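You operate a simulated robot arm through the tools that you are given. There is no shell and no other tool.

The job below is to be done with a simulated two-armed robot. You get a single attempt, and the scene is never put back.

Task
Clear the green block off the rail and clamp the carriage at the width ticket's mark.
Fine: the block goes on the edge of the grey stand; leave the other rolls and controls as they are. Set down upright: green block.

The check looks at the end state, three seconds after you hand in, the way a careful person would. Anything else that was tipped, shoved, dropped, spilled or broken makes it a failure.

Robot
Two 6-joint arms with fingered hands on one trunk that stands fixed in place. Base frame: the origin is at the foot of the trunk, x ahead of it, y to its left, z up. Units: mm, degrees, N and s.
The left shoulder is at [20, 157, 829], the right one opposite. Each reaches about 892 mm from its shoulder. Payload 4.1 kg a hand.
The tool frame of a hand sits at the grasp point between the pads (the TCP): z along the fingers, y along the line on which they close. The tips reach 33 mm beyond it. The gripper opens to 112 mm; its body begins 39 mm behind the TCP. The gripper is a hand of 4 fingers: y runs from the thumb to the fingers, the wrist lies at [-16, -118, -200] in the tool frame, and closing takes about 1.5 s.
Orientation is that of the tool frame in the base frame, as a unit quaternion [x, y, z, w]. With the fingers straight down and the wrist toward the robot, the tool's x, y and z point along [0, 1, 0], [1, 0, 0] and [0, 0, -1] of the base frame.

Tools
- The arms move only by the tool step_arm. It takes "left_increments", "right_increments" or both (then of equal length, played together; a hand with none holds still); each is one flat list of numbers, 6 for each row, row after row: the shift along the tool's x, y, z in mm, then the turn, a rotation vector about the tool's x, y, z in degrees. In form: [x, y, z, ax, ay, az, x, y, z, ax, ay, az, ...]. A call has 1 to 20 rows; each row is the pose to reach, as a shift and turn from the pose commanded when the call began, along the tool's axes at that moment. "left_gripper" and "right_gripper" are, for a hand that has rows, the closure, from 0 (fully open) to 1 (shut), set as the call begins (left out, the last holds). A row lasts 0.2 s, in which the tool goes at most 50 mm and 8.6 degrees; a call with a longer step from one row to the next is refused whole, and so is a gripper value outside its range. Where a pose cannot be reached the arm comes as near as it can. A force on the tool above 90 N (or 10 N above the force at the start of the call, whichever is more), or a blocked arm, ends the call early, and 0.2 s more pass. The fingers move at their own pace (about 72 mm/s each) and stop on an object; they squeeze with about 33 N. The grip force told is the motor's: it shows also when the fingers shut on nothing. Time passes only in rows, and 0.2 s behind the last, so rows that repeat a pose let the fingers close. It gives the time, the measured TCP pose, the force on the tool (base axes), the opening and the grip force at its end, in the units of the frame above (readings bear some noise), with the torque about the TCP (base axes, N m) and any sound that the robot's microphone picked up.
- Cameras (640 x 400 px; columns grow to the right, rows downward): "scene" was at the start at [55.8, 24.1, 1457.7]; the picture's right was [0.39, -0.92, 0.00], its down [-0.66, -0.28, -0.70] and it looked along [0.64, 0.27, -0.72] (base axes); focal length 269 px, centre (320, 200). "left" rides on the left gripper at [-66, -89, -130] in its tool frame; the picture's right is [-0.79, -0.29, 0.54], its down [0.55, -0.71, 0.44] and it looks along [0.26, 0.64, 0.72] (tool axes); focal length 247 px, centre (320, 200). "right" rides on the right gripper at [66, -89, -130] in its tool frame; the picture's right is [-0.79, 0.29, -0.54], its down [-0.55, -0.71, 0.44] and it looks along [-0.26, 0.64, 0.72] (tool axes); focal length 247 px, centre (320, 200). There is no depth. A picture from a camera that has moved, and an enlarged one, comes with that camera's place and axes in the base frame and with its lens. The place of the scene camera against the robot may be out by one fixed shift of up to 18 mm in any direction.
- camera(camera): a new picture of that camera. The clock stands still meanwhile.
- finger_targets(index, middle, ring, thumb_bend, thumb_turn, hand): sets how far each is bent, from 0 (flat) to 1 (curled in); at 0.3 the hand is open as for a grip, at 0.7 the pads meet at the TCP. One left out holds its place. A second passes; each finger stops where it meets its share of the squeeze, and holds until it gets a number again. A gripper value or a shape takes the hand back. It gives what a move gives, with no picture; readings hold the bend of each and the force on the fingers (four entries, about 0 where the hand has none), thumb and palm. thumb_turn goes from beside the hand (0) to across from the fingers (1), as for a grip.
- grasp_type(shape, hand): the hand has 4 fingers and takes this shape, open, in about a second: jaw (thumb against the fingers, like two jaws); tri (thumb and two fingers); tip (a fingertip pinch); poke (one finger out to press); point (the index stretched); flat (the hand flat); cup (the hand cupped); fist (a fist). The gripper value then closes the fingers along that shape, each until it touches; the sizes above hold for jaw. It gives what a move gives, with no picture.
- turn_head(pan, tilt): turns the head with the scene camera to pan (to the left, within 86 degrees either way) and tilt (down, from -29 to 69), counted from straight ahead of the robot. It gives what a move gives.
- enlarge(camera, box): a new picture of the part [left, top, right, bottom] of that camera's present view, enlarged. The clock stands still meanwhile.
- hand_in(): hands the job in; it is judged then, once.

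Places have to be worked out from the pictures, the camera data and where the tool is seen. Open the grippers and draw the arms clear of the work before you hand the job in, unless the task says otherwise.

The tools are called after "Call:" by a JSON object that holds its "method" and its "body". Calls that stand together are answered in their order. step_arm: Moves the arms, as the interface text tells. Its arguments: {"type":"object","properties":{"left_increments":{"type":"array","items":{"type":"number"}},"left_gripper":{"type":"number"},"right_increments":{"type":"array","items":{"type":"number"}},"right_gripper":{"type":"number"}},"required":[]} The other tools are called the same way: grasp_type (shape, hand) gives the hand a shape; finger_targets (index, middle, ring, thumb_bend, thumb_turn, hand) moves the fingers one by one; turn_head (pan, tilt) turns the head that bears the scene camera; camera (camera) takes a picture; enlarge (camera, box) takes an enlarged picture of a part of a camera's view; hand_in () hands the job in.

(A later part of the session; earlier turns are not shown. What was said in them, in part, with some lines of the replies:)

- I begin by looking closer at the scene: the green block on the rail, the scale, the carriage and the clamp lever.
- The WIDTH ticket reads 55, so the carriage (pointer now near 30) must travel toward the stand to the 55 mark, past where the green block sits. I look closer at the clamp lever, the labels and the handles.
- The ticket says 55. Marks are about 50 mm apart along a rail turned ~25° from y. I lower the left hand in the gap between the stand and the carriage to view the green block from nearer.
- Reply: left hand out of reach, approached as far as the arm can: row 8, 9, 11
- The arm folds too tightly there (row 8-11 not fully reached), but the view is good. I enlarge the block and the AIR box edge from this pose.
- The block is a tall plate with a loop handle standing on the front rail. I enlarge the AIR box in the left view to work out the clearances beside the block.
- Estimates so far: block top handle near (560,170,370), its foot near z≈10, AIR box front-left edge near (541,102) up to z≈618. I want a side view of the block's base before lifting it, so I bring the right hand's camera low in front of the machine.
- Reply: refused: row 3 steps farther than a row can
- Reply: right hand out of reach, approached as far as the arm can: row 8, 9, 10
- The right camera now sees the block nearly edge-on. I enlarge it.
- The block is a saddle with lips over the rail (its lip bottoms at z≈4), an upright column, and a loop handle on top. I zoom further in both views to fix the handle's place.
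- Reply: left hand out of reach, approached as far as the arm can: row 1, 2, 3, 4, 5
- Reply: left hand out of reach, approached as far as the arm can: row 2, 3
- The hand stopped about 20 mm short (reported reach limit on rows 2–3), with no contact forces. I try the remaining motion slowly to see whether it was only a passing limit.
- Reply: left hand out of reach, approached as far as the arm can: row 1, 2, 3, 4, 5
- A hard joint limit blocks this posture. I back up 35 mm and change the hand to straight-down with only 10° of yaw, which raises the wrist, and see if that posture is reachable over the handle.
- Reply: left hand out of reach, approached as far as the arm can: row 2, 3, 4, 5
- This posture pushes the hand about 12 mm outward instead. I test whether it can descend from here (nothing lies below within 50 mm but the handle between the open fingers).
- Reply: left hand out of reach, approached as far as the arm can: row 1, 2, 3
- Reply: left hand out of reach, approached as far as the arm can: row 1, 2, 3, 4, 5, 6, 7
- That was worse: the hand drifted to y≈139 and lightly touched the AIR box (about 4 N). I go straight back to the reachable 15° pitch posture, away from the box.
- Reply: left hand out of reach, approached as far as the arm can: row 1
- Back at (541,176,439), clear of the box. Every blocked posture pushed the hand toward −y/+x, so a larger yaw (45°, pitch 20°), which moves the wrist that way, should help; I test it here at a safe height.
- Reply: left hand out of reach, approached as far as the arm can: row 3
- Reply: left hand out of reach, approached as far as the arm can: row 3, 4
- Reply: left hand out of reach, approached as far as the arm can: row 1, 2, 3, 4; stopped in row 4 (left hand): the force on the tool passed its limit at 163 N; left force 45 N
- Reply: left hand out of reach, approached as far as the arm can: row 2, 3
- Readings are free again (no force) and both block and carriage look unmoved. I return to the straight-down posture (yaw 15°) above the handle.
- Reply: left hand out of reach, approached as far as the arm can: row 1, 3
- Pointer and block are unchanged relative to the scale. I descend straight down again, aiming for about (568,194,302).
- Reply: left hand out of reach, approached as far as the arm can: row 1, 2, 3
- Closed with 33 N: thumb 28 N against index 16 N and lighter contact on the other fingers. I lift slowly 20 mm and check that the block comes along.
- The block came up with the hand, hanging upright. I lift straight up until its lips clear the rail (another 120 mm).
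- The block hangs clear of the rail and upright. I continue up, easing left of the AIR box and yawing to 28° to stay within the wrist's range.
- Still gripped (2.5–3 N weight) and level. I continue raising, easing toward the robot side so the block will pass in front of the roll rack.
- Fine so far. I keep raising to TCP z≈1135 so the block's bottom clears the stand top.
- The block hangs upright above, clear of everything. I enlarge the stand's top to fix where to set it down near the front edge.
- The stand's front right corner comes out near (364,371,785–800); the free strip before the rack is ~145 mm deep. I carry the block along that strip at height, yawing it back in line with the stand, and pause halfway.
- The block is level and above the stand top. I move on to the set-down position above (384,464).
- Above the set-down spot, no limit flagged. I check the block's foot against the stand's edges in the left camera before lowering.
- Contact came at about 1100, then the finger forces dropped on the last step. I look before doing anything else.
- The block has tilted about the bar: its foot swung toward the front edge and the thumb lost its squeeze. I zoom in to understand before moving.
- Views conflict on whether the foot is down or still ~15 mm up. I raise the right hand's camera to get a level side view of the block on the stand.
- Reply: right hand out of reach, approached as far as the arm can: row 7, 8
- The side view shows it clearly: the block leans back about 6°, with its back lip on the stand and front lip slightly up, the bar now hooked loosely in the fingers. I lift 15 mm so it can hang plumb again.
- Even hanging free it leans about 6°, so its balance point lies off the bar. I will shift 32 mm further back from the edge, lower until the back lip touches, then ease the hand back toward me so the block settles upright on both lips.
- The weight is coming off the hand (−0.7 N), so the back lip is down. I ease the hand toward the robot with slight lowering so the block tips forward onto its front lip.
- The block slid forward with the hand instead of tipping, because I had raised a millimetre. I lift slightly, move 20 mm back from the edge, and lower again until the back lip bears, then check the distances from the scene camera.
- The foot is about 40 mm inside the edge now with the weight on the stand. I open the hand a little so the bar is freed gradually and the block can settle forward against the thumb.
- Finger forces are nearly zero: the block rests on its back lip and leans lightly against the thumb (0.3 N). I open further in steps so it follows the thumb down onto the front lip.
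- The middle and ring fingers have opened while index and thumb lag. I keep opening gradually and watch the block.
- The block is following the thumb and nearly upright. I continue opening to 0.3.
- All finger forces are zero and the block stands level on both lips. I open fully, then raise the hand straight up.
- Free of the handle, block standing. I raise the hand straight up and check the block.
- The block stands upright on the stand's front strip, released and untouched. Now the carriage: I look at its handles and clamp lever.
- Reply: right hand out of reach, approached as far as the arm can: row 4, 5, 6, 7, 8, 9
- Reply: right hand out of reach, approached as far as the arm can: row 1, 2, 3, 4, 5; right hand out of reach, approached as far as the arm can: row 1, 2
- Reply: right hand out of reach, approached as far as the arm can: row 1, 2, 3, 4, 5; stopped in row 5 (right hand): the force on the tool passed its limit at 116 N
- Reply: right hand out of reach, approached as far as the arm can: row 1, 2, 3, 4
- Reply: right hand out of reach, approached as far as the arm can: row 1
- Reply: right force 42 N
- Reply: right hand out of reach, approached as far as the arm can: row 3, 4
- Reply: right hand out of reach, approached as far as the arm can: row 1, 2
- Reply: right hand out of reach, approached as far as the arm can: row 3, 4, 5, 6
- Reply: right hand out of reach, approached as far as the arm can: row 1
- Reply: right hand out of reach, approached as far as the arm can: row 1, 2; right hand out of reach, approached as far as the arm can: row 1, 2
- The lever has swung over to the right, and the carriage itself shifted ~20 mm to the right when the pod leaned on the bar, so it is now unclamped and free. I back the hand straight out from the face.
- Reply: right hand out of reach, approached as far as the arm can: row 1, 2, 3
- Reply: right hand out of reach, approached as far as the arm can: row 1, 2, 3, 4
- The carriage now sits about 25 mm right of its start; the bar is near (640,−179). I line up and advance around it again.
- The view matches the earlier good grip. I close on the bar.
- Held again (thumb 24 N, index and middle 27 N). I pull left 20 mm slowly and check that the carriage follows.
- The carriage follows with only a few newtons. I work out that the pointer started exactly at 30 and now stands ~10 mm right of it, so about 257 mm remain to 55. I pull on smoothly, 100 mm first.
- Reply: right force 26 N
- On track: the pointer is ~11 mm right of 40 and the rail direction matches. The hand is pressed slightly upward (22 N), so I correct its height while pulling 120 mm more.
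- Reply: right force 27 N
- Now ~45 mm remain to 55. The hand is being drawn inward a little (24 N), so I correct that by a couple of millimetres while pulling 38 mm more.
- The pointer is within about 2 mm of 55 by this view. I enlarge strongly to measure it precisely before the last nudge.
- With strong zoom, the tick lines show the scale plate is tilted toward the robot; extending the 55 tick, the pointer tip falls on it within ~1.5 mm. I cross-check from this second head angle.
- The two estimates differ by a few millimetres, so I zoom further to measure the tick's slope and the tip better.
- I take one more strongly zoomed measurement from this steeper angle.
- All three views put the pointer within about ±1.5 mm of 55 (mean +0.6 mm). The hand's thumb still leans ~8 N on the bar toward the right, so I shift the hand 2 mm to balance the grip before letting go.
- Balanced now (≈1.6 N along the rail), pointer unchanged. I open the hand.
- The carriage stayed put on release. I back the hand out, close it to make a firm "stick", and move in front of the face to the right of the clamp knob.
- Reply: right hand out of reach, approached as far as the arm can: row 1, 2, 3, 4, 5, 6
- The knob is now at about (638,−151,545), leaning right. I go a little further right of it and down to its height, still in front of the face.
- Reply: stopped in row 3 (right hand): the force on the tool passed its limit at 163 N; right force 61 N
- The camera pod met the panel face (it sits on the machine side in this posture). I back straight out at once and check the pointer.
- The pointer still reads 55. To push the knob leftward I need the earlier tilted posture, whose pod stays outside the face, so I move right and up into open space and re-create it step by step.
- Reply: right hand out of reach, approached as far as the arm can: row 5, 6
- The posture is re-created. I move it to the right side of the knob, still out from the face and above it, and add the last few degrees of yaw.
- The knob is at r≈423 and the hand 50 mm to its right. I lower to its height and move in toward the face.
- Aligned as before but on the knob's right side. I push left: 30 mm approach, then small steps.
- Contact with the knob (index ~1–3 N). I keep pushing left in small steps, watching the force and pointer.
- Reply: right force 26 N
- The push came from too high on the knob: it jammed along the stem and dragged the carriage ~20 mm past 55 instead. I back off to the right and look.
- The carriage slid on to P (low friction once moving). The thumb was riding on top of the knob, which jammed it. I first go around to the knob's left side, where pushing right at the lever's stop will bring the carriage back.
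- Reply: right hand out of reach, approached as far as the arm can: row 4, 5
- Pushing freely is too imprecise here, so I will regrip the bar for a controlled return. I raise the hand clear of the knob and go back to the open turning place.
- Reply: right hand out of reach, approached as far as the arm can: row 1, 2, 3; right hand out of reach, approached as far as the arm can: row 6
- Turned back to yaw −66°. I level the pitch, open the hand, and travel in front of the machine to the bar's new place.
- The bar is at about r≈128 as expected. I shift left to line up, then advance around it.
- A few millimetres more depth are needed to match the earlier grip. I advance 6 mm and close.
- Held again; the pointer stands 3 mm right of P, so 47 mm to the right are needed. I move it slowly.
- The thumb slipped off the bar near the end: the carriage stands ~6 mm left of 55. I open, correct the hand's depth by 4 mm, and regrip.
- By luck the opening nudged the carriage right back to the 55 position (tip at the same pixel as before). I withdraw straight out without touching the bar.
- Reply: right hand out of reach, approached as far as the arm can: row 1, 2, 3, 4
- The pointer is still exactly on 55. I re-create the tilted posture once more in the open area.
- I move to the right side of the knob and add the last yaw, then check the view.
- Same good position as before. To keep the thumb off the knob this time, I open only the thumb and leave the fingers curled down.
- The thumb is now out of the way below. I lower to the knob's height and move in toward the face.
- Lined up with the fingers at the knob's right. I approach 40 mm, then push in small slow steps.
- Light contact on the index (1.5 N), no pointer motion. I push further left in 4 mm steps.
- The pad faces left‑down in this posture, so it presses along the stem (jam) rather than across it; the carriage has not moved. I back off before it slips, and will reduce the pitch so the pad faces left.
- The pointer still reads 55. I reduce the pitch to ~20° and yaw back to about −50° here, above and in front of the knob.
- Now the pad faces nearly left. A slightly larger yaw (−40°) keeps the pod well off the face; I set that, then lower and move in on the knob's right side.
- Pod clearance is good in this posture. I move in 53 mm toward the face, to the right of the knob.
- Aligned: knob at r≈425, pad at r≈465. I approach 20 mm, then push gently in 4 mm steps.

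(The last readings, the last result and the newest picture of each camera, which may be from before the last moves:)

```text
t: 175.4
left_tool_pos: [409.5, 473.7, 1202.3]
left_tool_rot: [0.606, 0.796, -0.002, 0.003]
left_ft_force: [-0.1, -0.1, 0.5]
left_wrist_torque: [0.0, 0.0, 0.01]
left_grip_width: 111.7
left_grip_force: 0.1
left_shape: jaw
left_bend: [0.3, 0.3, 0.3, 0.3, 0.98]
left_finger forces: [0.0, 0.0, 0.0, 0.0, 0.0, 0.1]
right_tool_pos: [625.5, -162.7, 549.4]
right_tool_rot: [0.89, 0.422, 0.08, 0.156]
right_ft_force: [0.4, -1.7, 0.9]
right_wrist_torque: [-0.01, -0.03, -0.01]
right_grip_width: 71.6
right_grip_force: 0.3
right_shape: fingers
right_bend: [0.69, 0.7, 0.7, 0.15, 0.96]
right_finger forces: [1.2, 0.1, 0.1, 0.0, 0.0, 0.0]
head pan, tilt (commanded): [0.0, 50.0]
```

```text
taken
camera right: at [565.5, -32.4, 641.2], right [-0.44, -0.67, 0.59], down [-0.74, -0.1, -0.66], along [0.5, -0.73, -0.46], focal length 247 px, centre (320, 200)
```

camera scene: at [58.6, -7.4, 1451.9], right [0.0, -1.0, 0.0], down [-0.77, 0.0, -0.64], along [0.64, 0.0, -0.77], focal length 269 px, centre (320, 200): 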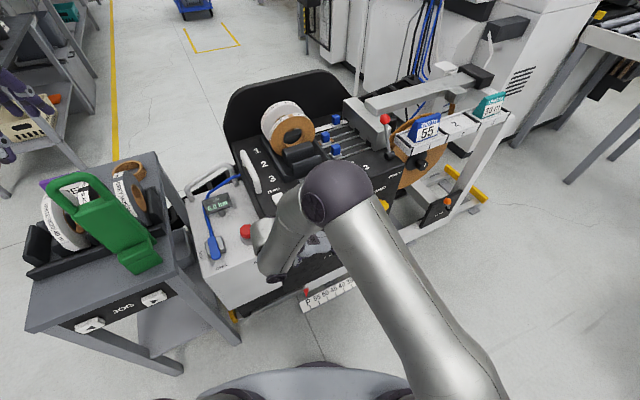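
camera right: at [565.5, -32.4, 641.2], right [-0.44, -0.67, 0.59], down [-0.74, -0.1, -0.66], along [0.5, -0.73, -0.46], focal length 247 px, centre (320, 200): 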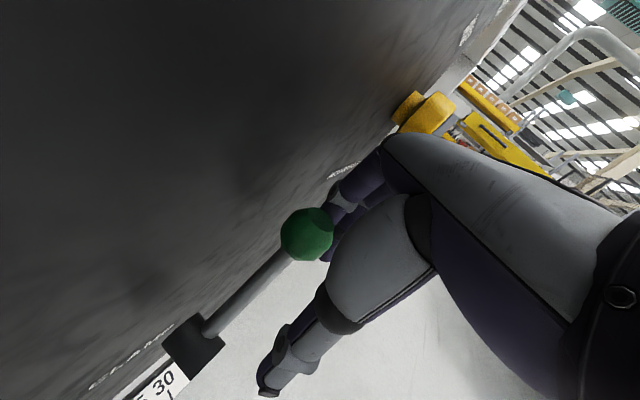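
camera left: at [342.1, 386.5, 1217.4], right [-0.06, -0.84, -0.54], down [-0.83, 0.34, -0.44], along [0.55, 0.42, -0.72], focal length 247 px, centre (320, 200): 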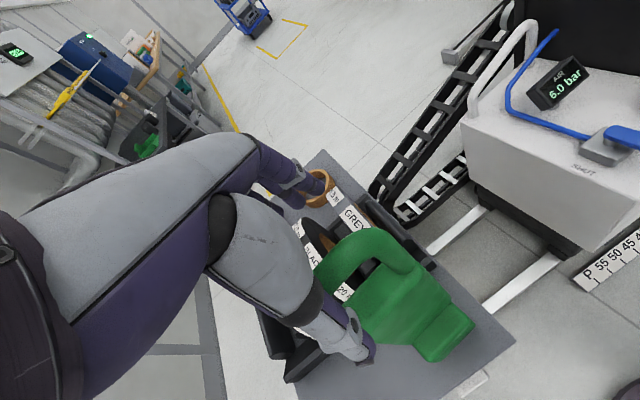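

Contact at 1.2 N with mostly sideways force. I continue pushing left.

Call:
{"method": "step_arm", "body": {"right_increments": [1.6, -3.4, -1.2, 0, 0, 0, 3.2, -6.9, -2.5, 0, 0, 0]}}

Call:
{"method": "step_arm", "body": {"right_increments": [1.6, -3.4, -1.2, 0, 0, 0, 3.2, -6.9, -2.5, 0, 0, 0]}}

Call:
{"method": "camera", "body": {"camera": "right"}}

Call:
{"method": "enlarge", "body": {"camera": "scene", "box": [288, 270, 352, 310]}}

```text
t: 176.0
left_tool_pos: [408.5, 473.9, 1202.5]
left_tool_rot: [0.606, 0.796, -0.001, 0.003]
left_ft_force: [0.3, 0.1, -0.7]
left_wrist_torque: [0.01, -0.01, -0.01]
left_grip_width: 111.8
left_grip_force: 0.0
left_shape: jaw
left_bend: [0.3, 0.3, 0.3, 0.3, 0.98]
left_finger forces: [0.0, 0.0, 0.0, 0.0, 0.0, 0.1]
right_tool_pos: [622.5, -156.3, 549.0]
right_tool_rot: [0.889, 0.422, 0.082, 0.156]
right_ft_force: [1.5, -5.6, 3.3]
right_wrist_torque: [0.0, -0.05, -0.06]
right_grip_width: 74.9
right_grip_force: 2.7
right_shape: fingers
right_bend: [0.67, 0.7, 0.7, 0.15, 0.96]
right_finger forces: [5.2, 0.0, 0.0, 0.0, 0.1, 0.0]
head pan, tilt (commanded): [0.0, 50.0]
```

```text
t: 176.6
left_tool_pos: [409.1, 473.7, 1202.1]
left_tool_rot: [0.606, 0.796, -0.001, 0.002]
left_ft_force: [0.1, 0.6, -0.7]
left_wrist_torque: [-0.01, -0.01, 0.02]
left_grip_width: 111.7
left_grip_force: 0.0
left_shape: jaw
left_bend: [0.3, 0.3, 0.3, 0.3, 0.98]
left_finger forces: [0.1, 0.1, 0.0, 0.0, 0.0, 0.0]
right_tool_pos: [619.2, -148.3, 546.6]
right_tool_rot: [0.889, 0.422, 0.082, 0.156]
right_ft_force: [1.8, -2.4, 1.4]
right_wrist_torque: [0.02, 0.0, -0.06]
right_grip_width: 74.1
right_grip_force: 1.2
right_shape: fingers
right_bend: [0.67, 0.7, 0.7, 0.15, 0.96]
right_finger forces: [3.1, 0.0, 0.0, 0.1, 0.1, 0.0]
head pan, tilt (commanded): [0.0, 50.0]
```

```text
taken
camera right: at [557.5, -17.5, 639.9], right [-0.44, -0.67, 0.59], down [-0.74, -0.1, -0.66], along [0.5, -0.73, -0.46], focal length 247 px, centre (320, 200)
```

right: 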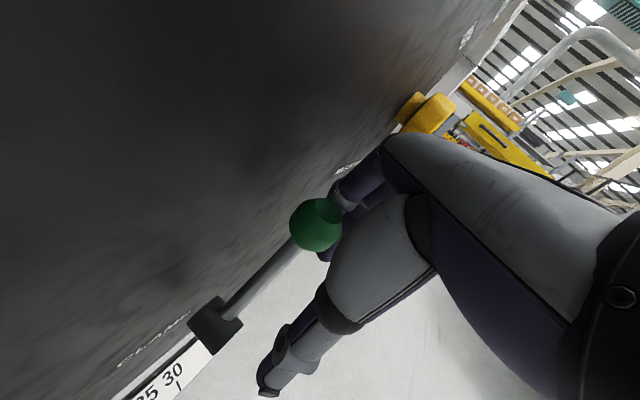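

```text
10.00 times, centred on (320, 290) of scene
camera zoom: at [58.3, -7.1, 1451.9], right [0.0, -1.0, 0.0], down [-0.77, 0.0, -0.64], along [0.64, 0.0, -0.77], focal length 2690 px, centre (320, -700)
```

zoom: 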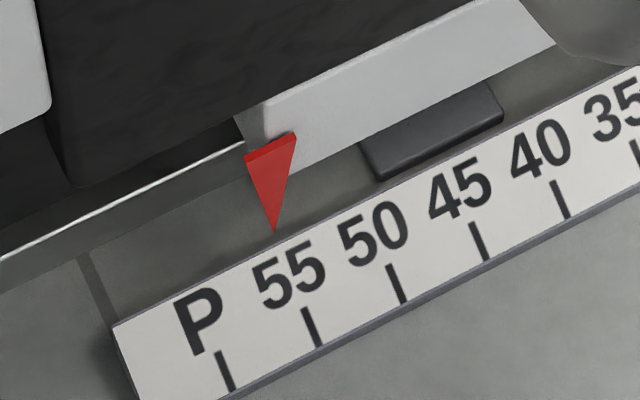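

The lever has started to turn (force fell to ~3 N) and the pointer has not moved. I continue in the same way.

Call:
{"method": "step_arm", "body": {"right_increments": [1.6, -3.4, -1.2, 0, 0, 0, 3.2, -6.9, -2.5, 0, 0, 0]}}

Call:
{"method": "step_arm", "body": {"right_increments": [1.6, -3.4, -1.2, 0, 0, 0, 3.2, -6.9, -2.5, 0, 0, 0]}}

Call:
{"method": "camera", "body": {"camera": "right"}}

Call:
{"method": "enlarge", "body": {"camera": "scene", "box": [288, 270, 352, 310]}}

```text
t: 177.2
left_tool_pos: [409.7, 474.0, 1201.6]
left_tool_rot: [0.606, 0.796, -0.001, 0.003]
left_ft_force: [-0.3, 0.6, 0.8]
left_wrist_torque: [0.01, 0.05, 0.0]
left_grip_width: 111.6
left_grip_force: 0.0
left_shape: jaw
left_bend: [0.3, 0.3, 0.3, 0.3, 0.98]
left_finger forces: [0.0, 0.0, 0.0, 0.0, 0.0, 0.0]
right_tool_pos: [613.9, -139.9, 548.9]
right_tool_rot: [0.889, 0.422, 0.081, 0.155]
right_ft_force: [1.1, -2.1, 1.4]
right_wrist_torque: [0.03, 0.0, -0.04]
right_grip_width: 72.6
right_grip_force: 0.7
right_shape: fingers
right_bend: [0.69, 0.7, 0.7, 0.15, 0.96]
right_finger forces: [1.7, 0.0, 0.1, 0.0, 0.1, 0.1]
head pan, tilt (commanded): [0.0, 50.0]
```

```text
t: 177.8
left_tool_pos: [409.8, 474.0, 1201.7]
left_tool_rot: [0.606, 0.796, -0.001, 0.002]
left_ft_force: [0.8, -0.9, 0.2]
left_wrist_torque: [0.02, 0.03, 0.0]
left_grip_width: 111.9
left_grip_force: 0.0
left_shape: jaw
left_bend: [0.3, 0.3, 0.3, 0.3, 0.98]
left_finger forces: [0.0, 0.0, 0.0, 0.1, 0.0, 0.0]
right_tool_pos: [612.7, -133.8, 547.1]
right_tool_rot: [0.889, 0.423, 0.082, 0.155]
right_ft_force: [0.9, -0.4, 0.3]
right_wrist_torque: [0.0, -0.06, -0.03]
right_grip_width: 71.7
right_grip_force: 0.5
right_shape: fingers
right_bend: [0.69, 0.7, 0.7, 0.15, 0.96]
right_finger forces: [1.1, 0.0, 0.1, 0.0, 0.0, 0.0]
head pan, tilt (commanded): [0.0, 50.0]
```

```text
taken
camera right: at [550.9, -3.3, 640.4], right [-0.44, -0.67, 0.59], down [-0.74, -0.1, -0.66], along [0.5, -0.73, -0.46], focal length 247 px, centre (320, 200)
```

right: 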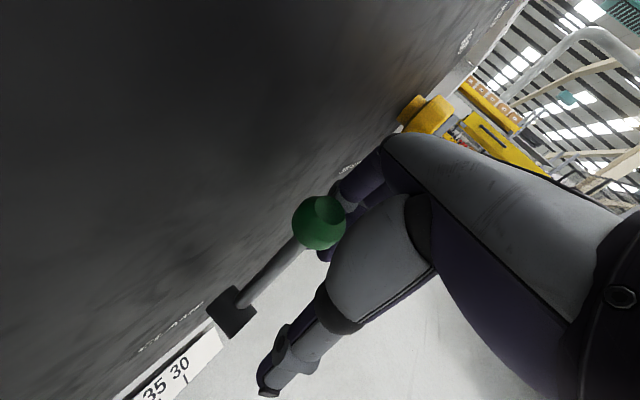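

```text
10.00 times, centred on (320, 290) of scene
camera zoom: at [58.3, -7.0, 1451.9], right [0.0, -1.0, 0.0], down [-0.77, 0.0, -0.64], along [0.64, 0.0, -0.77], focal length 2690 px, centre (320, -700)
```

zoom: 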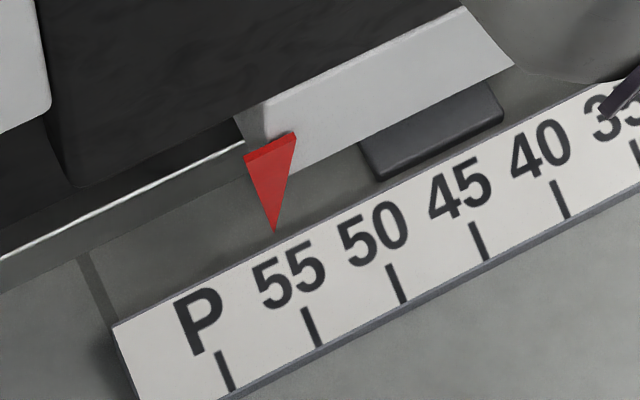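

The lever turns with 1–2 N and the pointer holds. I keep going past vertical.

Call:
{"method": "step_arm", "body": {"right_increments": [2, -4.3, -1.6, 0, 0, 0, 4, -8.6, -3.1, 0, 0, 0]}}

Call:
{"method": "step_arm", "body": {"right_increments": [2, -4.3, -1.6, 0, 0, 0, 4, -8.6, -3.1, 0, 0, 0]}}

Call:
{"method": "camera", "body": {"camera": "right"}}

Call:
{"method": "enlarge", "body": {"camera": "scene", "box": [288, 270, 352, 310]}}

```text
t: 178.4
left_tool_pos: [409.4, 474.1, 1202.7]
left_tool_rot: [0.606, 0.795, -0.002, 0.003]
left_ft_force: [0.3, 0.3, 0.5]
left_wrist_torque: [-0.01, -0.03, 0.02]
left_grip_width: 111.9
left_grip_force: 0.1
left_shape: jaw
left_bend: [0.3, 0.3, 0.3, 0.3, 0.98]
left_finger forces: [0.0, 0.0, 0.0, 0.0, 0.0, 0.0]
right_tool_pos: [607.7, -125.4, 548.9]
right_tool_rot: [0.89, 0.422, 0.081, 0.155]
right_ft_force: [-0.3, -0.4, 0.4]
right_wrist_torque: [0.01, 0.02, 0.0]
right_grip_width: 70.8
right_grip_force: 0.1
right_shape: fingers
right_bend: [0.7, 0.7, 0.7, 0.15, 0.96]
right_finger forces: [0.2, 0.0, 0.0, 0.0, 0.0, 0.1]
head pan, tilt (commanded): [0.0, 50.0]
```

```text
t: 179.0
left_tool_pos: [409.2, 474.7, 1201.6]
left_tool_rot: [0.606, 0.796, -0.001, 0.002]
left_ft_force: [-0.8, -0.2, 0.2]
left_wrist_torque: [-0.02, 0.03, 0.01]
left_grip_width: 111.9
left_grip_force: 0.1
left_shape: jaw
left_bend: [0.3, 0.3, 0.3, 0.3, 0.98]
left_finger forces: [0.0, 0.0, 0.0, 0.1, 0.1, 0.1]
right_tool_pos: [602.2, -116.9, 547.6]
right_tool_rot: [0.889, 0.423, 0.082, 0.155]
right_ft_force: [0.8, -0.3, 0.5]
right_wrist_torque: [-0.01, -0.02, 0.01]
right_grip_width: 71.3
right_grip_force: 0.1
right_shape: fingers
right_bend: [0.7, 0.7, 0.7, 0.15, 0.96]
right_finger forces: [0.3, 0.0, 0.0, 0.0, 0.0, 0.1]
head pan, tilt (commanded): [0.0, 50.0]
```

```text
taken
camera right: at [542.4, 14.4, 640.2], right [-0.44, -0.67, 0.59], down [-0.74, -0.1, -0.66], along [0.5, -0.73, -0.46], focal length 247 px, centre (320, 200)
```

right: 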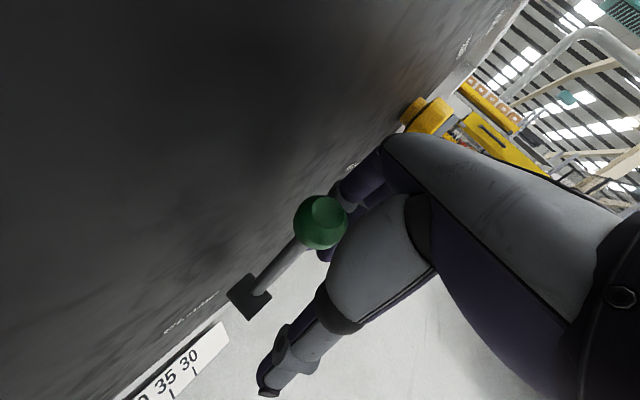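

```text
10.00 times, centred on (320, 290) of scene
camera zoom: at [58.3, -7.0, 1451.9], right [0.0, -1.0, 0.0], down [-0.77, 0.0, -0.64], along [0.64, 0.0, -0.77], focal length 2690 px, centre (320, -700)
```

zoom: 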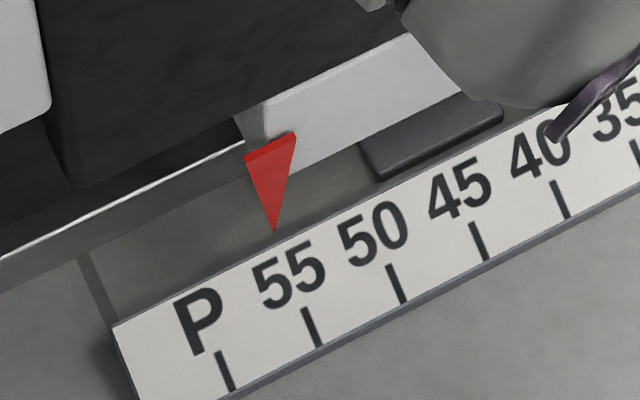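

Still moving easily, pointer unchanged. I continue left toward the clamped end.

Call:
{"method": "step_arm", "body": {"right_increments": [2, -4.3, -1.6, 0, 0, 0, 4, -8.6, -3.1, 0, 0, 0]}}

Call:
{"method": "step_arm", "body": {"right_increments": [2, -4.3, -1.6, 0, 0, 0, 4, -8.6, -3.1, 0, 0, 0]}}

Call:
{"method": "camera", "body": {"camera": "right"}}

Call:
{"method": "enlarge", "body": {"camera": "scene", "box": [288, 270, 352, 310]}}

```text
t: 179.6
left_tool_pos: [408.3, 474.4, 1201.1]
left_tool_rot: [0.606, 0.795, 0.0, 0.003]
left_ft_force: [-0.2, -0.4, 0.2]
left_wrist_torque: [-0.03, 0.01, 0.03]
left_grip_width: 111.5
left_grip_force: 0.1
left_shape: jaw
left_bend: [0.3, 0.3, 0.3, 0.3, 0.98]
left_finger forces: [0.1, 0.0, 0.1, 0.0, 0.0, 0.0]
right_tool_pos: [597.8, -108.6, 547.5]
right_tool_rot: [0.889, 0.423, 0.081, 0.155]
right_ft_force: [-0.1, 0.2, -0.3]
right_wrist_torque: [0.01, 0.04, 0.02]
right_grip_width: 71.1
right_grip_force: 0.0
right_shape: fingers
right_bend: [0.7, 0.7, 0.7, 0.15, 0.96]
right_finger forces: [0.0, 0.1, 0.1, 0.0, 0.1, 0.0]
head pan, tilt (commanded): [0.0, 50.0]
```

```text
t: 180.2
left_tool_pos: [409.9, 473.0, 1202.1]
left_tool_rot: [0.606, 0.795, -0.001, 0.003]
left_ft_force: [-0.8, 0.5, 0.4]
left_wrist_torque: [0.01, -0.03, 0.0]
left_grip_width: 111.7
left_grip_force: 0.1
left_shape: jaw
left_bend: [0.3, 0.3, 0.3, 0.3, 0.98]
left_finger forces: [0.1, 0.0, 0.1, 0.0, 0.0, 0.0]
right_tool_pos: [591.9, -99.5, 548.4]
right_tool_rot: [0.889, 0.422, 0.081, 0.156]
right_ft_force: [-1.5, -0.2, 0.2]
right_wrist_torque: [-0.01, 0.0, 0.04]
right_grip_width: 70.9
right_grip_force: 0.1
right_shape: fingers
right_bend: [0.7, 0.7, 0.7, 0.15, 0.96]
right_finger forces: [0.0, 0.0, 0.0, 0.1, 0.0, 0.1]
head pan, tilt (commanded): [0.0, 50.0]
```

```text
taken
camera right: at [532.0, 31.2, 640.5], right [-0.44, -0.67, 0.59], down [-0.74, -0.1, -0.66], along [0.5, -0.73, -0.46], focal length 247 px, centre (320, 200)
```

right: 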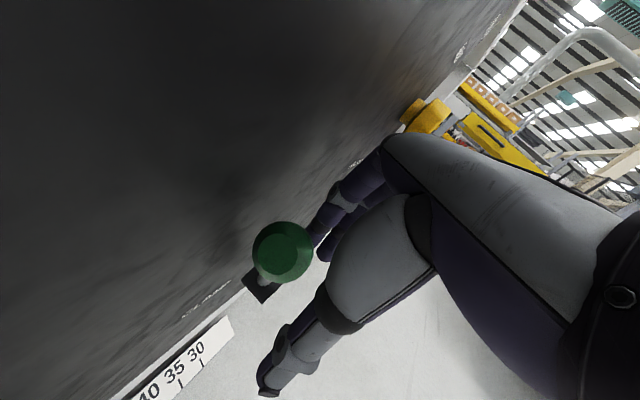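

```text
10.00 times, centred on (320, 290) of scene
camera zoom: at [58.3, -7.0, 1451.9], right [0.0, -1.0, 0.0], down [-0.77, 0.0, -0.64], along [0.64, 0.0, -0.77], focal length 2690 px, centre (320, -700)
```

zoom: 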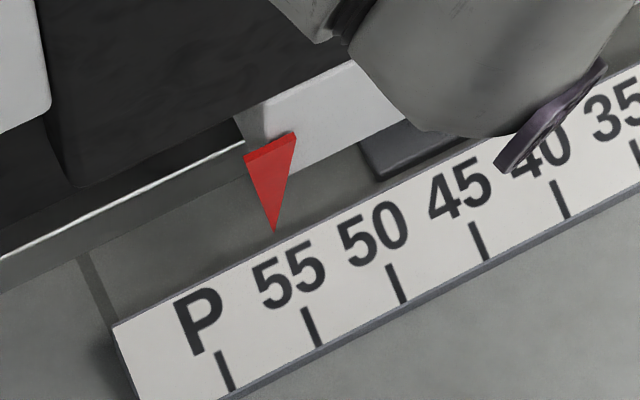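

The lever has snapped over to the left by itself; pointer unchanged. I follow with a light push to be sure it is fully at its clamped stop.

Call:
{"method": "step_arm", "body": {"right_increments": [2.4, -5.1, -1.9, 0, 0, 0, 4.9, -10.3, -3.7, 0, 0, 0]}}

Call:
{"method": "step_arm", "body": {"right_increments": [1.6, -3.4, -1.2, 0, 0, 0, 3.2, -6.9, -2.5, 0, 0, 0]}}

Call:
{"method": "camera", "body": {"camera": "right"}}

Call:
{"method": "enlarge", "body": {"camera": "scene", "box": [288, 270, 352, 310]}}

```text
t: 180.8
left_tool_pos: [411.5, 471.8, 1202.5]
left_tool_rot: [0.607, 0.795, 0.001, 0.003]
left_ft_force: [-0.3, -0.1, 1.1]
left_wrist_torque: [0.0, 0.01, -0.02]
left_grip_width: 111.7
left_grip_force: 0.1
left_shape: jaw
left_bend: [0.3, 0.3, 0.3, 0.3, 0.98]
left_finger forces: [0.1, 0.0, 0.0, 0.0, 0.0, 0.0]
right_tool_pos: [588.3, -100.2, 547.6]
right_tool_rot: [0.895, 0.41, 0.08, 0.157]
right_ft_force: [8.6, -75.6, 7.6]
right_wrist_torque: [8.87, 1.36, 4.08]
right_grip_width: 70.6
right_grip_force: 0.1
right_shape: fingers
right_bend: [0.7, 0.7, 0.7, 0.15, 0.96]
right_finger forces: [0.1, 0.1, 0.0, 0.0, 0.0, 0.0]
head pan, tilt (commanded): [0.0, 50.0]
```

```text
t: 181.1
left_tool_pos: [408.1, 474.5, 1201.0]
left_tool_rot: [0.605, 0.796, -0.001, 0.002]
left_ft_force: [0.0, 0.1, 0.1]
left_wrist_torque: [0.04, 0.06, 0.01]
left_grip_width: 111.9
left_grip_force: 0.1
left_shape: jaw
left_bend: [0.3, 0.3, 0.3, 0.3, 0.98]
left_finger forces: [0.0, 0.0, 0.0, 0.0, 0.0, 0.0]
right_tool_pos: [588.8, -98.6, 548.3]
right_tool_rot: [0.897, 0.405, 0.08, 0.157]
right_ft_force: [8.4, -21.3, -3.5]
right_wrist_torque: [1.58, 0.51, 0.27]
right_grip_width: 70.7
right_grip_force: 0.2
right_shape: fingers
right_bend: [0.7, 0.7, 0.7, 0.15, 0.96]
right_finger forces: [0.0, 0.0, 0.0, 0.0, 0.1, 0.0]
head pan, tilt (commanded): [0.0, 50.0]
stopped in row 1 (right hand): the force on the tool passed its limit at 94 N (the readings are from after the stop); the commanded pose is now the measured one
```

```text
taken
camera right: at [533.4, 33.9, 640.4], right [-0.47, -0.66, 0.59], down [-0.74, -0.07, -0.66], along [0.48, -0.75, -0.46], focal length 247 px, centre (320, 200)
```

right: 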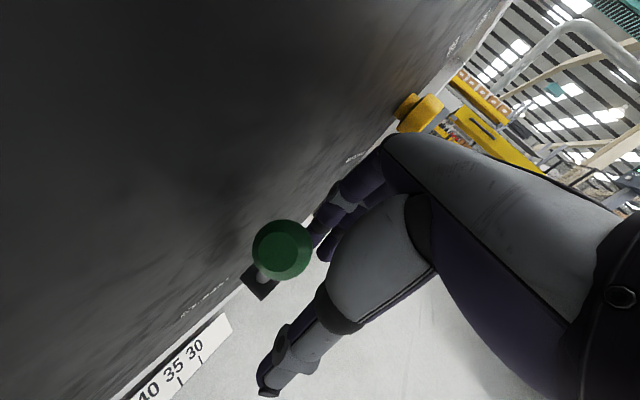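

```text
10.00 times, centred on (320, 290) of scene
camera zoom: at [58.7, -7.7, 1451.9], right [0.0, -1.0, 0.0], down [-0.77, 0.0, -0.64], along [0.64, 0.0, -0.77], focal length 2690 px, centre (320, -700)
```

zoom: 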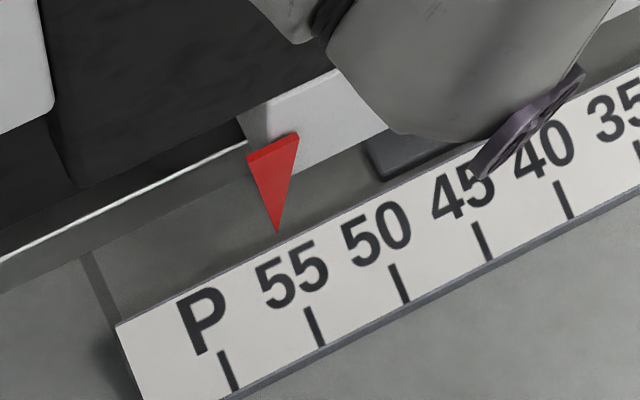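

A part of the wrist met the handle bar and pushed with 94 N, yet the pointer did not move: the carriage is firmly clamped at 55. I back off to the right and out from the face.

Call:
{"method": "step_arm", "body": {"right_increments": [-4, 8.6, 3.1, 0, 0, 0, -8.1, 17.2, 6.2, 0, 0, 0, -12, 25.8, 9.3, 0, 0, 0]}}

Call:
{"method": "step_arm", "body": {"right_increments": [-18, -7.5, -3, 0, 0, 0, -36, -15, -6, 0, 0, 0, -54, -22.5, -9, 0, 0, 0, -72, -30, -12, 0, 0, 0]}}

Call:
{"method": "camera", "body": {"camera": "right"}}

Call:
{"method": "camera", "body": {"camera": "scene"}}

```text
t: 181.9
left_tool_pos: [409.4, 475.0, 1202.0]
left_tool_rot: [0.606, 0.795, -0.002, 0.002]
left_ft_force: [0.5, 0.4, 0.4]
left_wrist_torque: [-0.01, 0.01, 0.0]
left_grip_width: 111.7
left_grip_force: 0.0
left_shape: jaw
left_bend: [0.3, 0.3, 0.3, 0.3, 0.98]
left_finger forces: [0.1, 0.0, 0.0, 0.1, 0.0, 0.1]
right_tool_pos: [600.8, -125.9, 548.7]
right_tool_rot: [0.895, 0.409, 0.081, 0.156]
right_ft_force: [0.5, 0.3, 0.7]
right_wrist_torque: [-0.02, -0.02, 0.03]
right_grip_width: 70.6
right_grip_force: 0.0
right_shape: fingers
right_bend: [0.7, 0.7, 0.7, 0.15, 0.96]
right_finger forces: [0.0, 0.0, 0.0, 0.1, 0.1, 0.0]
head pan, tilt (commanded): [0.0, 50.0]
```

```text
t: 182.9
left_tool_pos: [409.5, 473.9, 1200.5]
left_tool_rot: [0.607, 0.795, 0.0, 0.002]
left_ft_force: [-0.1, 0.2, 0.7]
left_wrist_torque: [-0.02, 0.02, -0.01]
left_grip_width: 111.9
left_grip_force: 0.0
left_shape: jaw
left_bend: [0.3, 0.3, 0.3, 0.3, 0.98]
left_finger forces: [0.0, 0.0, 0.0, 0.0, 0.0, 0.1]
right_tool_pos: [567.6, -158.8, 542.2]
right_tool_rot: [0.895, 0.411, 0.075, 0.158]
right_ft_force: [-0.3, 0.1, -0.2]
right_wrist_torque: [0.0, -0.01, 0.03]
right_grip_width: 70.6
right_grip_force: 0.0
right_shape: fingers
right_bend: [0.7, 0.7, 0.7, 0.15, 0.96]
right_finger forces: [0.0, 0.0, 0.0, 0.1, 0.1, 0.0]
right hand out of reach, approached as far as the arm can: row 2, 3, 4
head pan, tilt (commanded): [0.0, 50.0]
```

```text
taken
camera right: at [510.4, -25.4, 635.6], right [-0.45, -0.66, 0.6], down [-0.75, -0.08, -0.66], along [0.48, -0.75, -0.46], focal length 247 px, centre (320, 200)
```

right: 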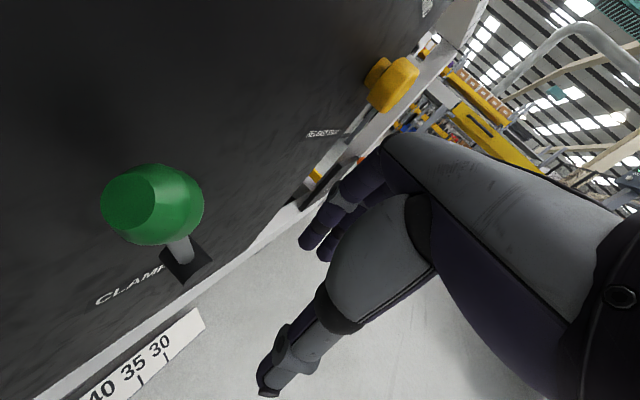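

```text
taken
camera scene: at [58.3, -6.9, 1451.9], right [0.0, -1.0, 0.0], down [-0.77, 0.0, -0.64], along [0.64, 0.0, -0.77], focal length 269 px, centre (320, 200)
```

scene: 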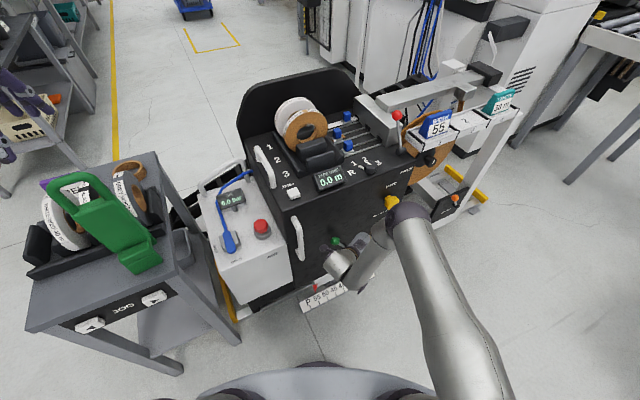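

The lever leans left in its clamped position. I withdraw the right hand to open space, opening it on the way.

Call:
{"method": "step_arm", "body": {"right_increments": [-4, 20, -30, 0, 0, 0, -10, 45, -55, 0, 0, 0, -18, 75, -72, 0, 0, 0, -25, 105, -85, 0, 0, 0, -33, 135, -95, 0, 0, 0], "right_gripper": 0}}

Call:
{"method": "camera", "body": {"camera": "right"}}

```text
t: 184.1
left_tool_pos: [408.8, 473.9, 1202.6]
left_tool_rot: [0.606, 0.795, -0.001, 0.003]
left_ft_force: [0.3, -0.2, -0.6]
left_wrist_torque: [-0.03, 0.02, 0.03]
left_grip_width: 111.7
left_grip_force: 0.0
left_shape: jaw
left_bend: [0.3, 0.3, 0.3, 0.3, 0.98]
left_finger forces: [0.1, 0.1, 0.0, 0.1, 0.1, 0.0]
right_tool_pos: [611.6, -246.3, 682.8]
right_tool_rot: [0.896, 0.409, 0.08, 0.156]
right_ft_force: [0.4, 0.4, 0.0]
right_wrist_torque: [0.0, 0.0, -0.02]
right_grip_width: 111.6
right_grip_force: 0.1
right_shape: jaw
right_bend: [0.3, 0.3, 0.3, 0.3, 0.98]
right_finger forces: [0.0, 0.1, 0.1, 0.0, 0.0, 0.0]
right hand out of reach, approached as far as the arm can: row 1
head pan, tilt (commanded): [0.0, 50.0]
```

```text
taken
camera right: at [556.0, -114.1, 774.5], right [-0.46, -0.66, 0.59], down [-0.75, -0.07, -0.66], along [0.48, -0.75, -0.46], focal length 247 px, centre (320, 200)
```

right: 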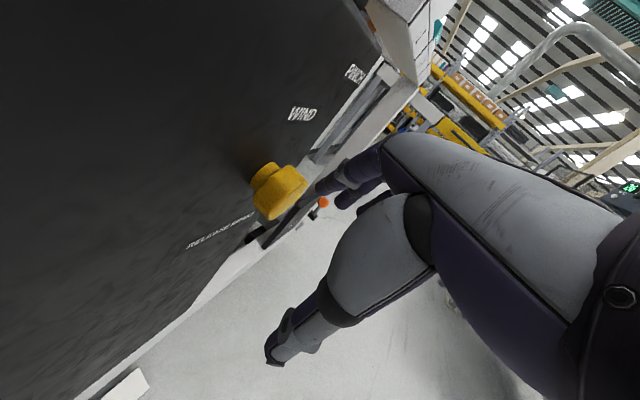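

The fingers are near the yellow knob's front; I move straight out and up first.

Call:
{"method": "step_arm", "body": {"right_increments": [-15, 1.5, -28, 0, 0, 0, -31, 3, -56, 0, 0, 0, -46.5, 4.6, -84.5, 0, 0, 0]}}

Call:
{"method": "step_arm", "body": {"right_increments": [0, 0, 0, 7, 0, 0, 0, 0, 0, 14, 0, 0, 0, 0, 0, 20, 0, 0]}}

Call:
{"method": "camera", "body": {"camera": "right"}}

```text
t: 184.9
left_tool_pos: [410.0, 474.3, 1202.1]
left_tool_rot: [0.606, 0.795, -0.001, 0.002]
left_ft_force: [0.5, -0.7, 0.3]
left_wrist_torque: [-0.01, 0.02, 0.0]
left_grip_width: 112.0
left_grip_force: 0.0
left_shape: jaw
left_bend: [0.3, 0.3, 0.3, 0.3, 0.98]
left_finger forces: [0.1, 0.0, 0.1, 0.0, 0.0, 0.1]
right_tool_pos: [563.0, -267.5, 759.9]
right_tool_rot: [0.896, 0.408, 0.08, 0.157]
right_ft_force: [1.1, 0.8, -0.3]
right_wrist_torque: [0.0, -0.02, 0.02]
right_grip_width: 111.8
right_grip_force: 0.1
right_shape: jaw
right_bend: [0.3, 0.3, 0.3, 0.3, 0.98]
right_finger forces: [0.0, 0.1, 0.0, 0.0, 0.0, 0.1]
head pan, tilt (commanded): [0.0, 50.0]
```

```text
t: 185.7
left_tool_pos: [408.8, 473.7, 1202.0]
left_tool_rot: [0.606, 0.796, -0.001, 0.002]
left_ft_force: [0.0, -0.4, 0.2]
left_wrist_torque: [0.01, 0.02, -0.01]
left_grip_width: 111.8
left_grip_force: 0.1
left_shape: jaw
left_bend: [0.3, 0.3, 0.3, 0.3, 0.98]
left_finger forces: [0.1, 0.1, 0.0, 0.0, 0.0, 0.0]
right_tool_pos: [565.0, -266.5, 759.0]
right_tool_rot: [0.909, 0.416, 0.007, -0.002]
right_ft_force: [0.4, 0.0, -0.6]
right_wrist_torque: [0.03, 0.01, 0.01]
right_grip_width: 111.7
right_grip_force: 0.0
right_shape: jaw
right_bend: [0.3, 0.3, 0.3, 0.3, 0.98]
right_finger forces: [0.1, 0.0, 0.0, 0.0, 0.0, 0.0]
head pan, tilt (commanded): [0.0, 50.0]
```

```text
taken
camera right: at [536.7, -159.5, 890.5], right [-0.31, -0.79, 0.53], down [-0.89, 0.05, -0.45], along [0.33, -0.61, -0.72], focal length 247 px, centre (320, 200)
```

right: 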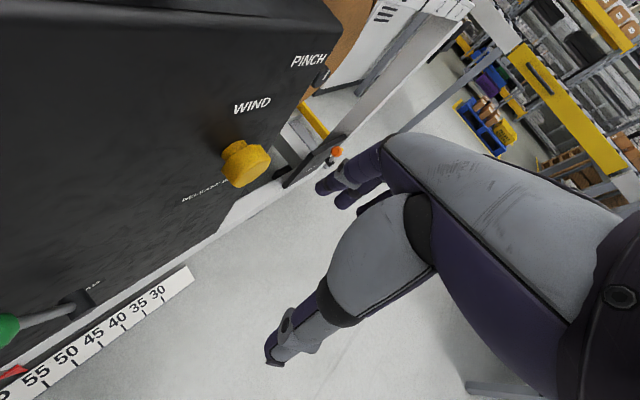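

From here the camera can see the scale. I shift left so it looks down on the 55 mark from almost straight above, to verify the pointer.

Call:
{"method": "step_arm", "body": {"right_increments": [12.7, -31, 0, 0, 0, 0, 25.4, -62, 0, 0, 0, 0, 38, -93, 0, 0, 0, 0, 50.9, -124, 0.5, 0, 0, 0]}}

Call:
{"method": "camera", "body": {"camera": "right"}}

Call:
{"method": "enlarge", "body": {"camera": "right", "box": [70, 290, 150, 340]}}

```text
t: 186.7
left_tool_pos: [410.5, 473.6, 1202.4]
left_tool_rot: [0.606, 0.795, -0.001, 0.002]
left_ft_force: [0.7, -0.5, 0.2]
left_wrist_torque: [0.05, 0.01, -0.01]
left_grip_width: 112.0
left_grip_force: 0.0
left_shape: jaw
left_bend: [0.3, 0.3, 0.3, 0.3, 0.98]
left_finger forces: [0.0, 0.0, 0.1, 0.0, 0.1, 0.0]
right_tool_pos: [506.4, -144.8, 759.5]
right_tool_rot: [0.909, 0.416, 0.008, -0.001]
right_ft_force: [-0.5, -1.1, -0.4]
right_wrist_torque: [0.0, -0.01, 0.01]
right_grip_width: 112.0
right_grip_force: 0.1
right_shape: jaw
right_bend: [0.3, 0.3, 0.3, 0.3, 0.98]
right_finger forces: [0.0, 0.0, 0.0, 0.0, 0.0, 0.1]
head pan, tilt (commanded): [0.0, 50.0]
```

```text
taken
camera right: at [478.5, -37.6, 890.7], right [-0.31, -0.79, 0.53], down [-0.89, 0.05, -0.45], along [0.33, -0.61, -0.72], focal length 247 px, centre (320, 200)
```

right: 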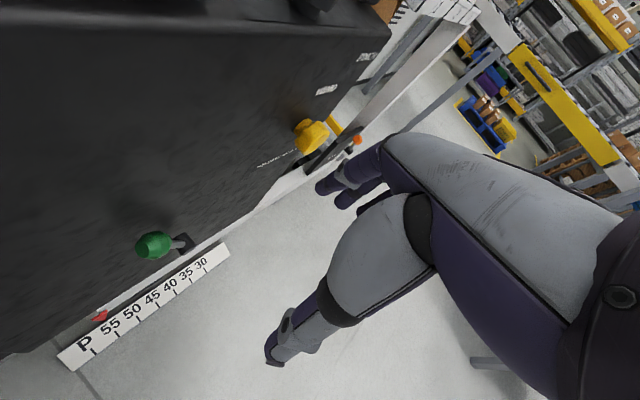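

```text
8.00 times, centred on (110, 315) of right
camera zoom: at [478.5, -37.6, 890.7], right [-0.31, -0.79, 0.53], down [-0.89, 0.05, -0.45], along [0.33, -0.61, -0.72], focal length 1976 px, centre (2000, -720)
```

zoom: 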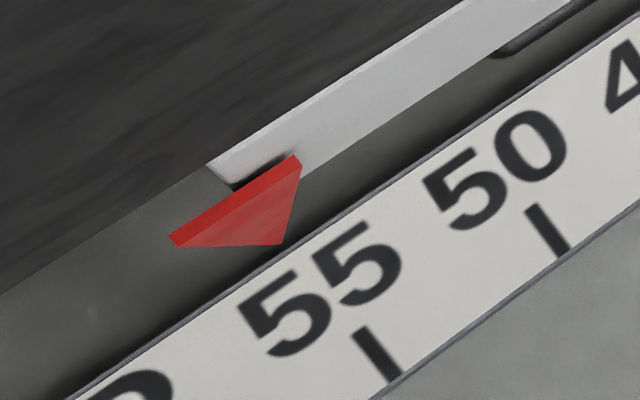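

A near-vertical view of the pointer at 55. I zoom in further to judge the offset exactly.

Call:
{"method": "enlarge", "body": {"camera": "right", "box": [84, 306, 132, 342]}}

Call:
{"method": "enlarge", "body": {"camera": "right", "box": [60, 300, 156, 360]}}

```text
11.11 times, centred on (108, 324) of right
camera zoom: at [478.5, -37.6, 890.7], right [-0.31, -0.79, 0.53], down [-0.89, 0.05, -0.45], along [0.33, -0.61, -0.72], focal length 2744 px, centre (2676, -1178)
```

zoom: 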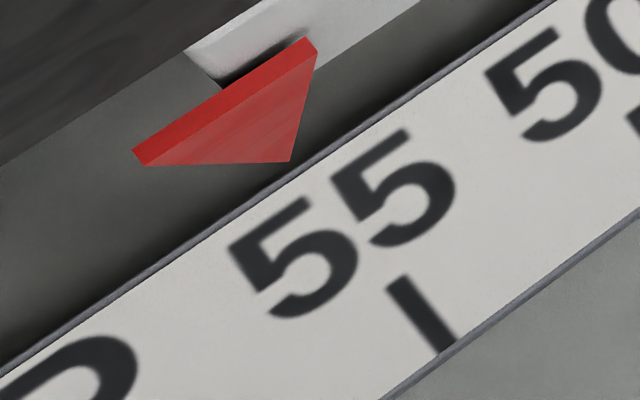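

```text
6.67 times, centred on (108, 330) of right
camera zoom: at [478.5, -37.6, 890.7], right [-0.31, -0.79, 0.53], down [-0.89, 0.05, -0.45], along [0.33, -0.61, -0.72], focal length 1646 px, centre (1733, -667)
```

zoom: 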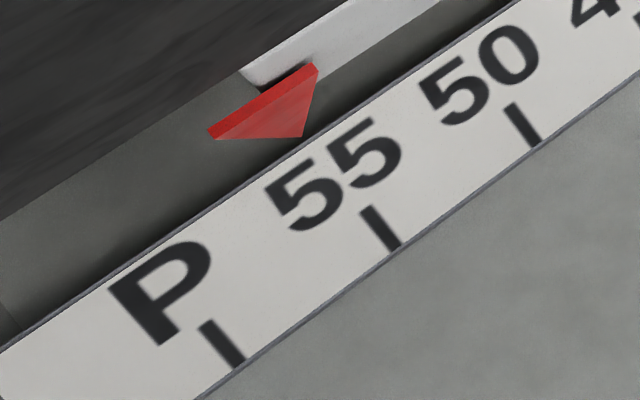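

Accounting for the plate's tilt (the tip sits about 45 mm above the tick), both camera positions agree that the pointer is within ~1 mm of 55. Work is done; I draw the right arm clear: yaw back, then up and away.

Call:
{"method": "step_arm", "body": {"right_increments": [0, 0, -20, 0, 0, 8, 0, 0, -45, 0, 0, 16, 0, 0, -75, 0, 0, 24, 0, 0, -110, 0, 0, 25, 0, 0, -145, 0, 0, 25]}}

Call:
{"method": "step_arm", "body": {"right_increments": [-5, 25, -30, 0, 0, 0, -10, 50, -60, 0, 0, 0, -15, 75, -90, 0, 0, 0, -20, 100, -120, 0, 0, 0], "left_increments": [-25, 0, 0, 0, 0, 0, -60, 0, 0, 0, 0, 0, -100, 0, 0, 0, 0, 0, -140, 0, 0, 0, 0, 0]}}

Call:
{"method": "camera", "body": {"camera": "scene"}}

```text
t: 187.9
left_tool_pos: [409.4, 474.0, 1202.7]
left_tool_rot: [0.606, 0.795, -0.001, 0.003]
left_ft_force: [0.1, 0.3, -0.1]
left_wrist_torque: [0.01, 0.03, -0.02]
left_grip_width: 111.8
left_grip_force: 0.0
left_shape: jaw
left_bend: [0.3, 0.3, 0.3, 0.3, 0.98]
left_finger forces: [0.0, 0.0, 0.0, 0.0, 0.0, 0.0]
right_tool_pos: [502.8, -147.4, 905.9]
right_tool_rot: [0.978, 0.208, 0.007, -0.003]
right_ft_force: [-0.1, 0.0, -0.1]
right_wrist_torque: [0.01, 0.02, 0.03]
right_grip_width: 111.5
right_grip_force: 0.1
right_shape: jaw
right_bend: [0.3, 0.3, 0.3, 0.3, 0.98]
right_finger forces: [0.0, 0.0, 0.1, 0.0, 0.0, 0.0]
head pan, tilt (commanded): [0.0, 50.0]
```

```text
t: 188.9
left_tool_pos: [447.5, 341.8, 1202.0]
left_tool_rot: [0.605, 0.796, -0.001, 0.002]
left_ft_force: [-0.3, 1.4, -1.2]
left_wrist_torque: [-0.03, -0.02, -0.02]
left_grip_width: 112.0
left_grip_force: 0.1
left_shape: jaw
left_bend: [0.3, 0.3, 0.3, 0.3, 0.98]
left_finger forces: [0.1, 0.1, 0.0, 0.0, 0.0, 0.1]
right_tool_pos: [527.0, -249.4, 1025.0]
right_tool_rot: [0.978, 0.21, 0.007, -0.002]
right_ft_force: [-1.4, -0.1, 0.4]
right_wrist_torque: [-0.04, 0.0, -0.02]
right_grip_width: 111.5
right_grip_force: 0.1
right_shape: jaw
right_bend: [0.3, 0.3, 0.3, 0.3, 0.98]
right_finger forces: [0.0, 0.0, 0.0, 0.0, 0.1, 0.1]
head pan, tilt (commanded): [0.0, 50.0]
```

```text
taken
camera scene: at [58.2, -6.5, 1451.9], right [0.0, -1.0, 0.0], down [-0.77, 0.0, -0.64], along [0.64, 0.0, -0.77], focal length 269 px, centre (320, 200)
```

scene: 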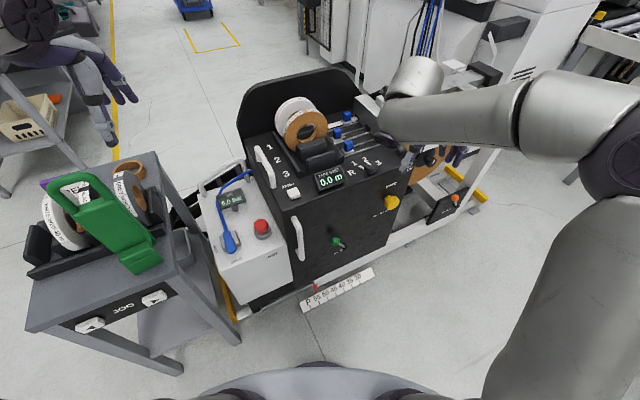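

Both arms are coming clear. I draw the right arm further back from the machine and make final checks of the block, lever, pointer and controls.

Call:
{"method": "step_arm", "body": {"right_increments": [-31, 8, -5, 0, 0, 0, -62, 16, -10, 0, 0, 0, -93, 24, -15, 0, 0, 0, -124, 32, -20, 0, 0, 0], "left_increments": [-35, 0, 0, 0, 0, 0, -70, 0, 0, 0, 0, 0, -100, 0, 0, 0, 0, 0, -100, 0, 0, 0, 0, 0]}}

Call:
{"method": "camera", "body": {"camera": "scene"}}

Call:
{"method": "enlarge", "body": {"camera": "scene", "box": [280, 160, 440, 300]}}

Call:
{"method": "enlarge", "body": {"camera": "scene", "box": [20, 140, 280, 340]}}

Call:
{"method": "enlarge", "body": {"camera": "scene", "box": [288, 270, 352, 310]}}

```text
t: 189.9
left_tool_pos: [472.8, 241.5, 1201.0]
left_tool_rot: [0.605, 0.796, -0.002, 0.002]
left_ft_force: [-0.2, 0.8, 0.6]
left_wrist_torque: [-0.06, 0.04, -0.02]
left_grip_width: 111.7
left_grip_force: 0.1
left_shape: jaw
left_bend: [0.3, 0.3, 0.3, 0.3, 0.98]
left_finger forces: [0.1, 0.0, 0.1, 0.0, 0.0, 0.1]
right_tool_pos: [421.8, -326.5, 1042.5]
right_tool_rot: [0.978, 0.209, 0.007, -0.002]
right_ft_force: [0.6, 1.0, -0.1]
right_wrist_torque: [-0.03, 0.06, -0.01]
right_grip_width: 112.0
right_grip_force: 0.0
right_shape: jaw
right_bend: [0.3, 0.3, 0.3, 0.3, 0.98]
right_finger forces: [0.1, 0.0, 0.1, 0.1, 0.1, 0.1]
head pan, tilt (commanded): [0.0, 50.0]
```

```text
taken
camera scene: at [58.7, -6.7, 1451.9], right [0.0, -1.0, 0.0], down [-0.77, 0.0, -0.64], along [0.64, 0.0, -0.77], focal length 269 px, centre (320, 200)
```

scene: 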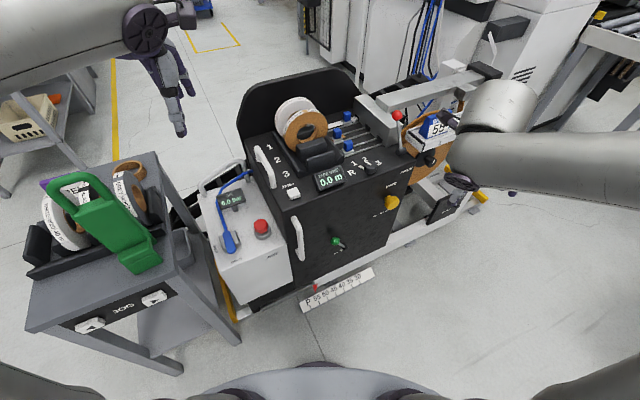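

```text
2.86 times, centred on (360, 230) of scene
camera zoom: at [58.7, -6.7, 1451.9], right [0.0, -1.0, 0.0], down [-0.77, 0.0, -0.64], along [0.64, 0.0, -0.77], focal length 768 px, centre (206, 114)
```

zoom: 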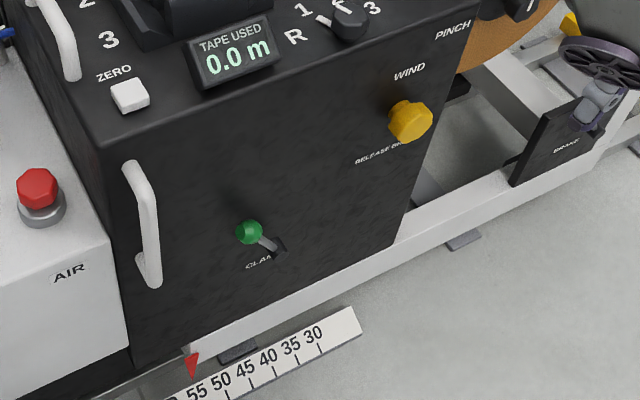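

```text
2.00 times, centred on (150, 240) of scene
camera zoom: at [58.7, -6.7, 1451.9], right [0.0, -1.0, 0.0], down [-0.77, 0.0, -0.64], along [0.64, 0.0, -0.77], focal length 538 px, centre (660, 120)
```

zoom: 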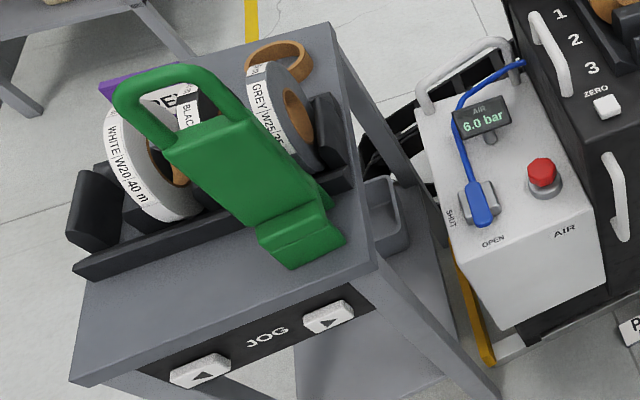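

```text
10.00 times, centred on (320, 290) of scene
camera zoom: at [58.7, -6.7, 1451.9], right [0.0, -1.0, 0.0], down [-0.77, 0.0, -0.64], along [0.64, 0.0, -0.77], focal length 2690 px, centre (320, -700)
```

zoom: 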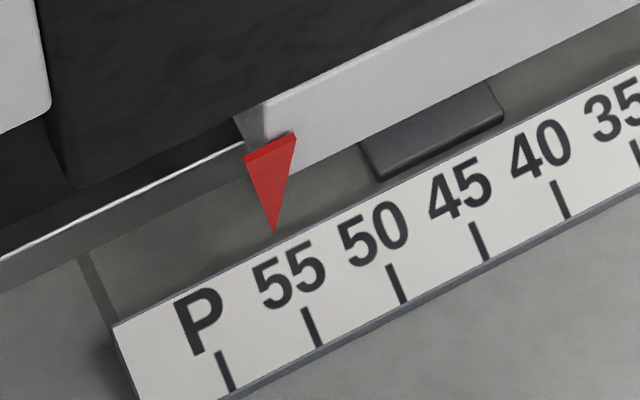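

Everything checks out. The WIDTH ticket reads 55 and the pointer stands on 55. The clamp lever is back in its clamped position, and the green block stands upright on the grey stand's front edge strip. The rolls and other controls look unchanged, and both hands are open and clear. I hand the job in.

Call:
{"method": "hand_in", "body": {}}

```text
The job is handed in.
```

The job is handed in: the carriage is clamped on the width ticket's mark (55), and the green block stands upright on the grey stand.

- **Carriage:** the pointer is within about 1 mm of 55 by my camera measurements. With the lever back in its clamped position, an accidental 94 N push on the handle bar did not shift it.
- **Block:** it stands on the free strip at the front of the stand. Its front foot is about 40 mm in from the front edge.
- **Arms:** both hands are open and drawn back from the machine.

**Contacts along the way:**
- My arms touched the machine several times: the AIR box's side (163 N peak), the front panel (116 N and 163 N), and the handle bar while unclamping and clamping.
- While unclamped, the carriage also slid about 25 mm right and later on to P. I brought it back to 55 before clamping.

In the final camera views the rolls, displays and other controls looked unchanged.
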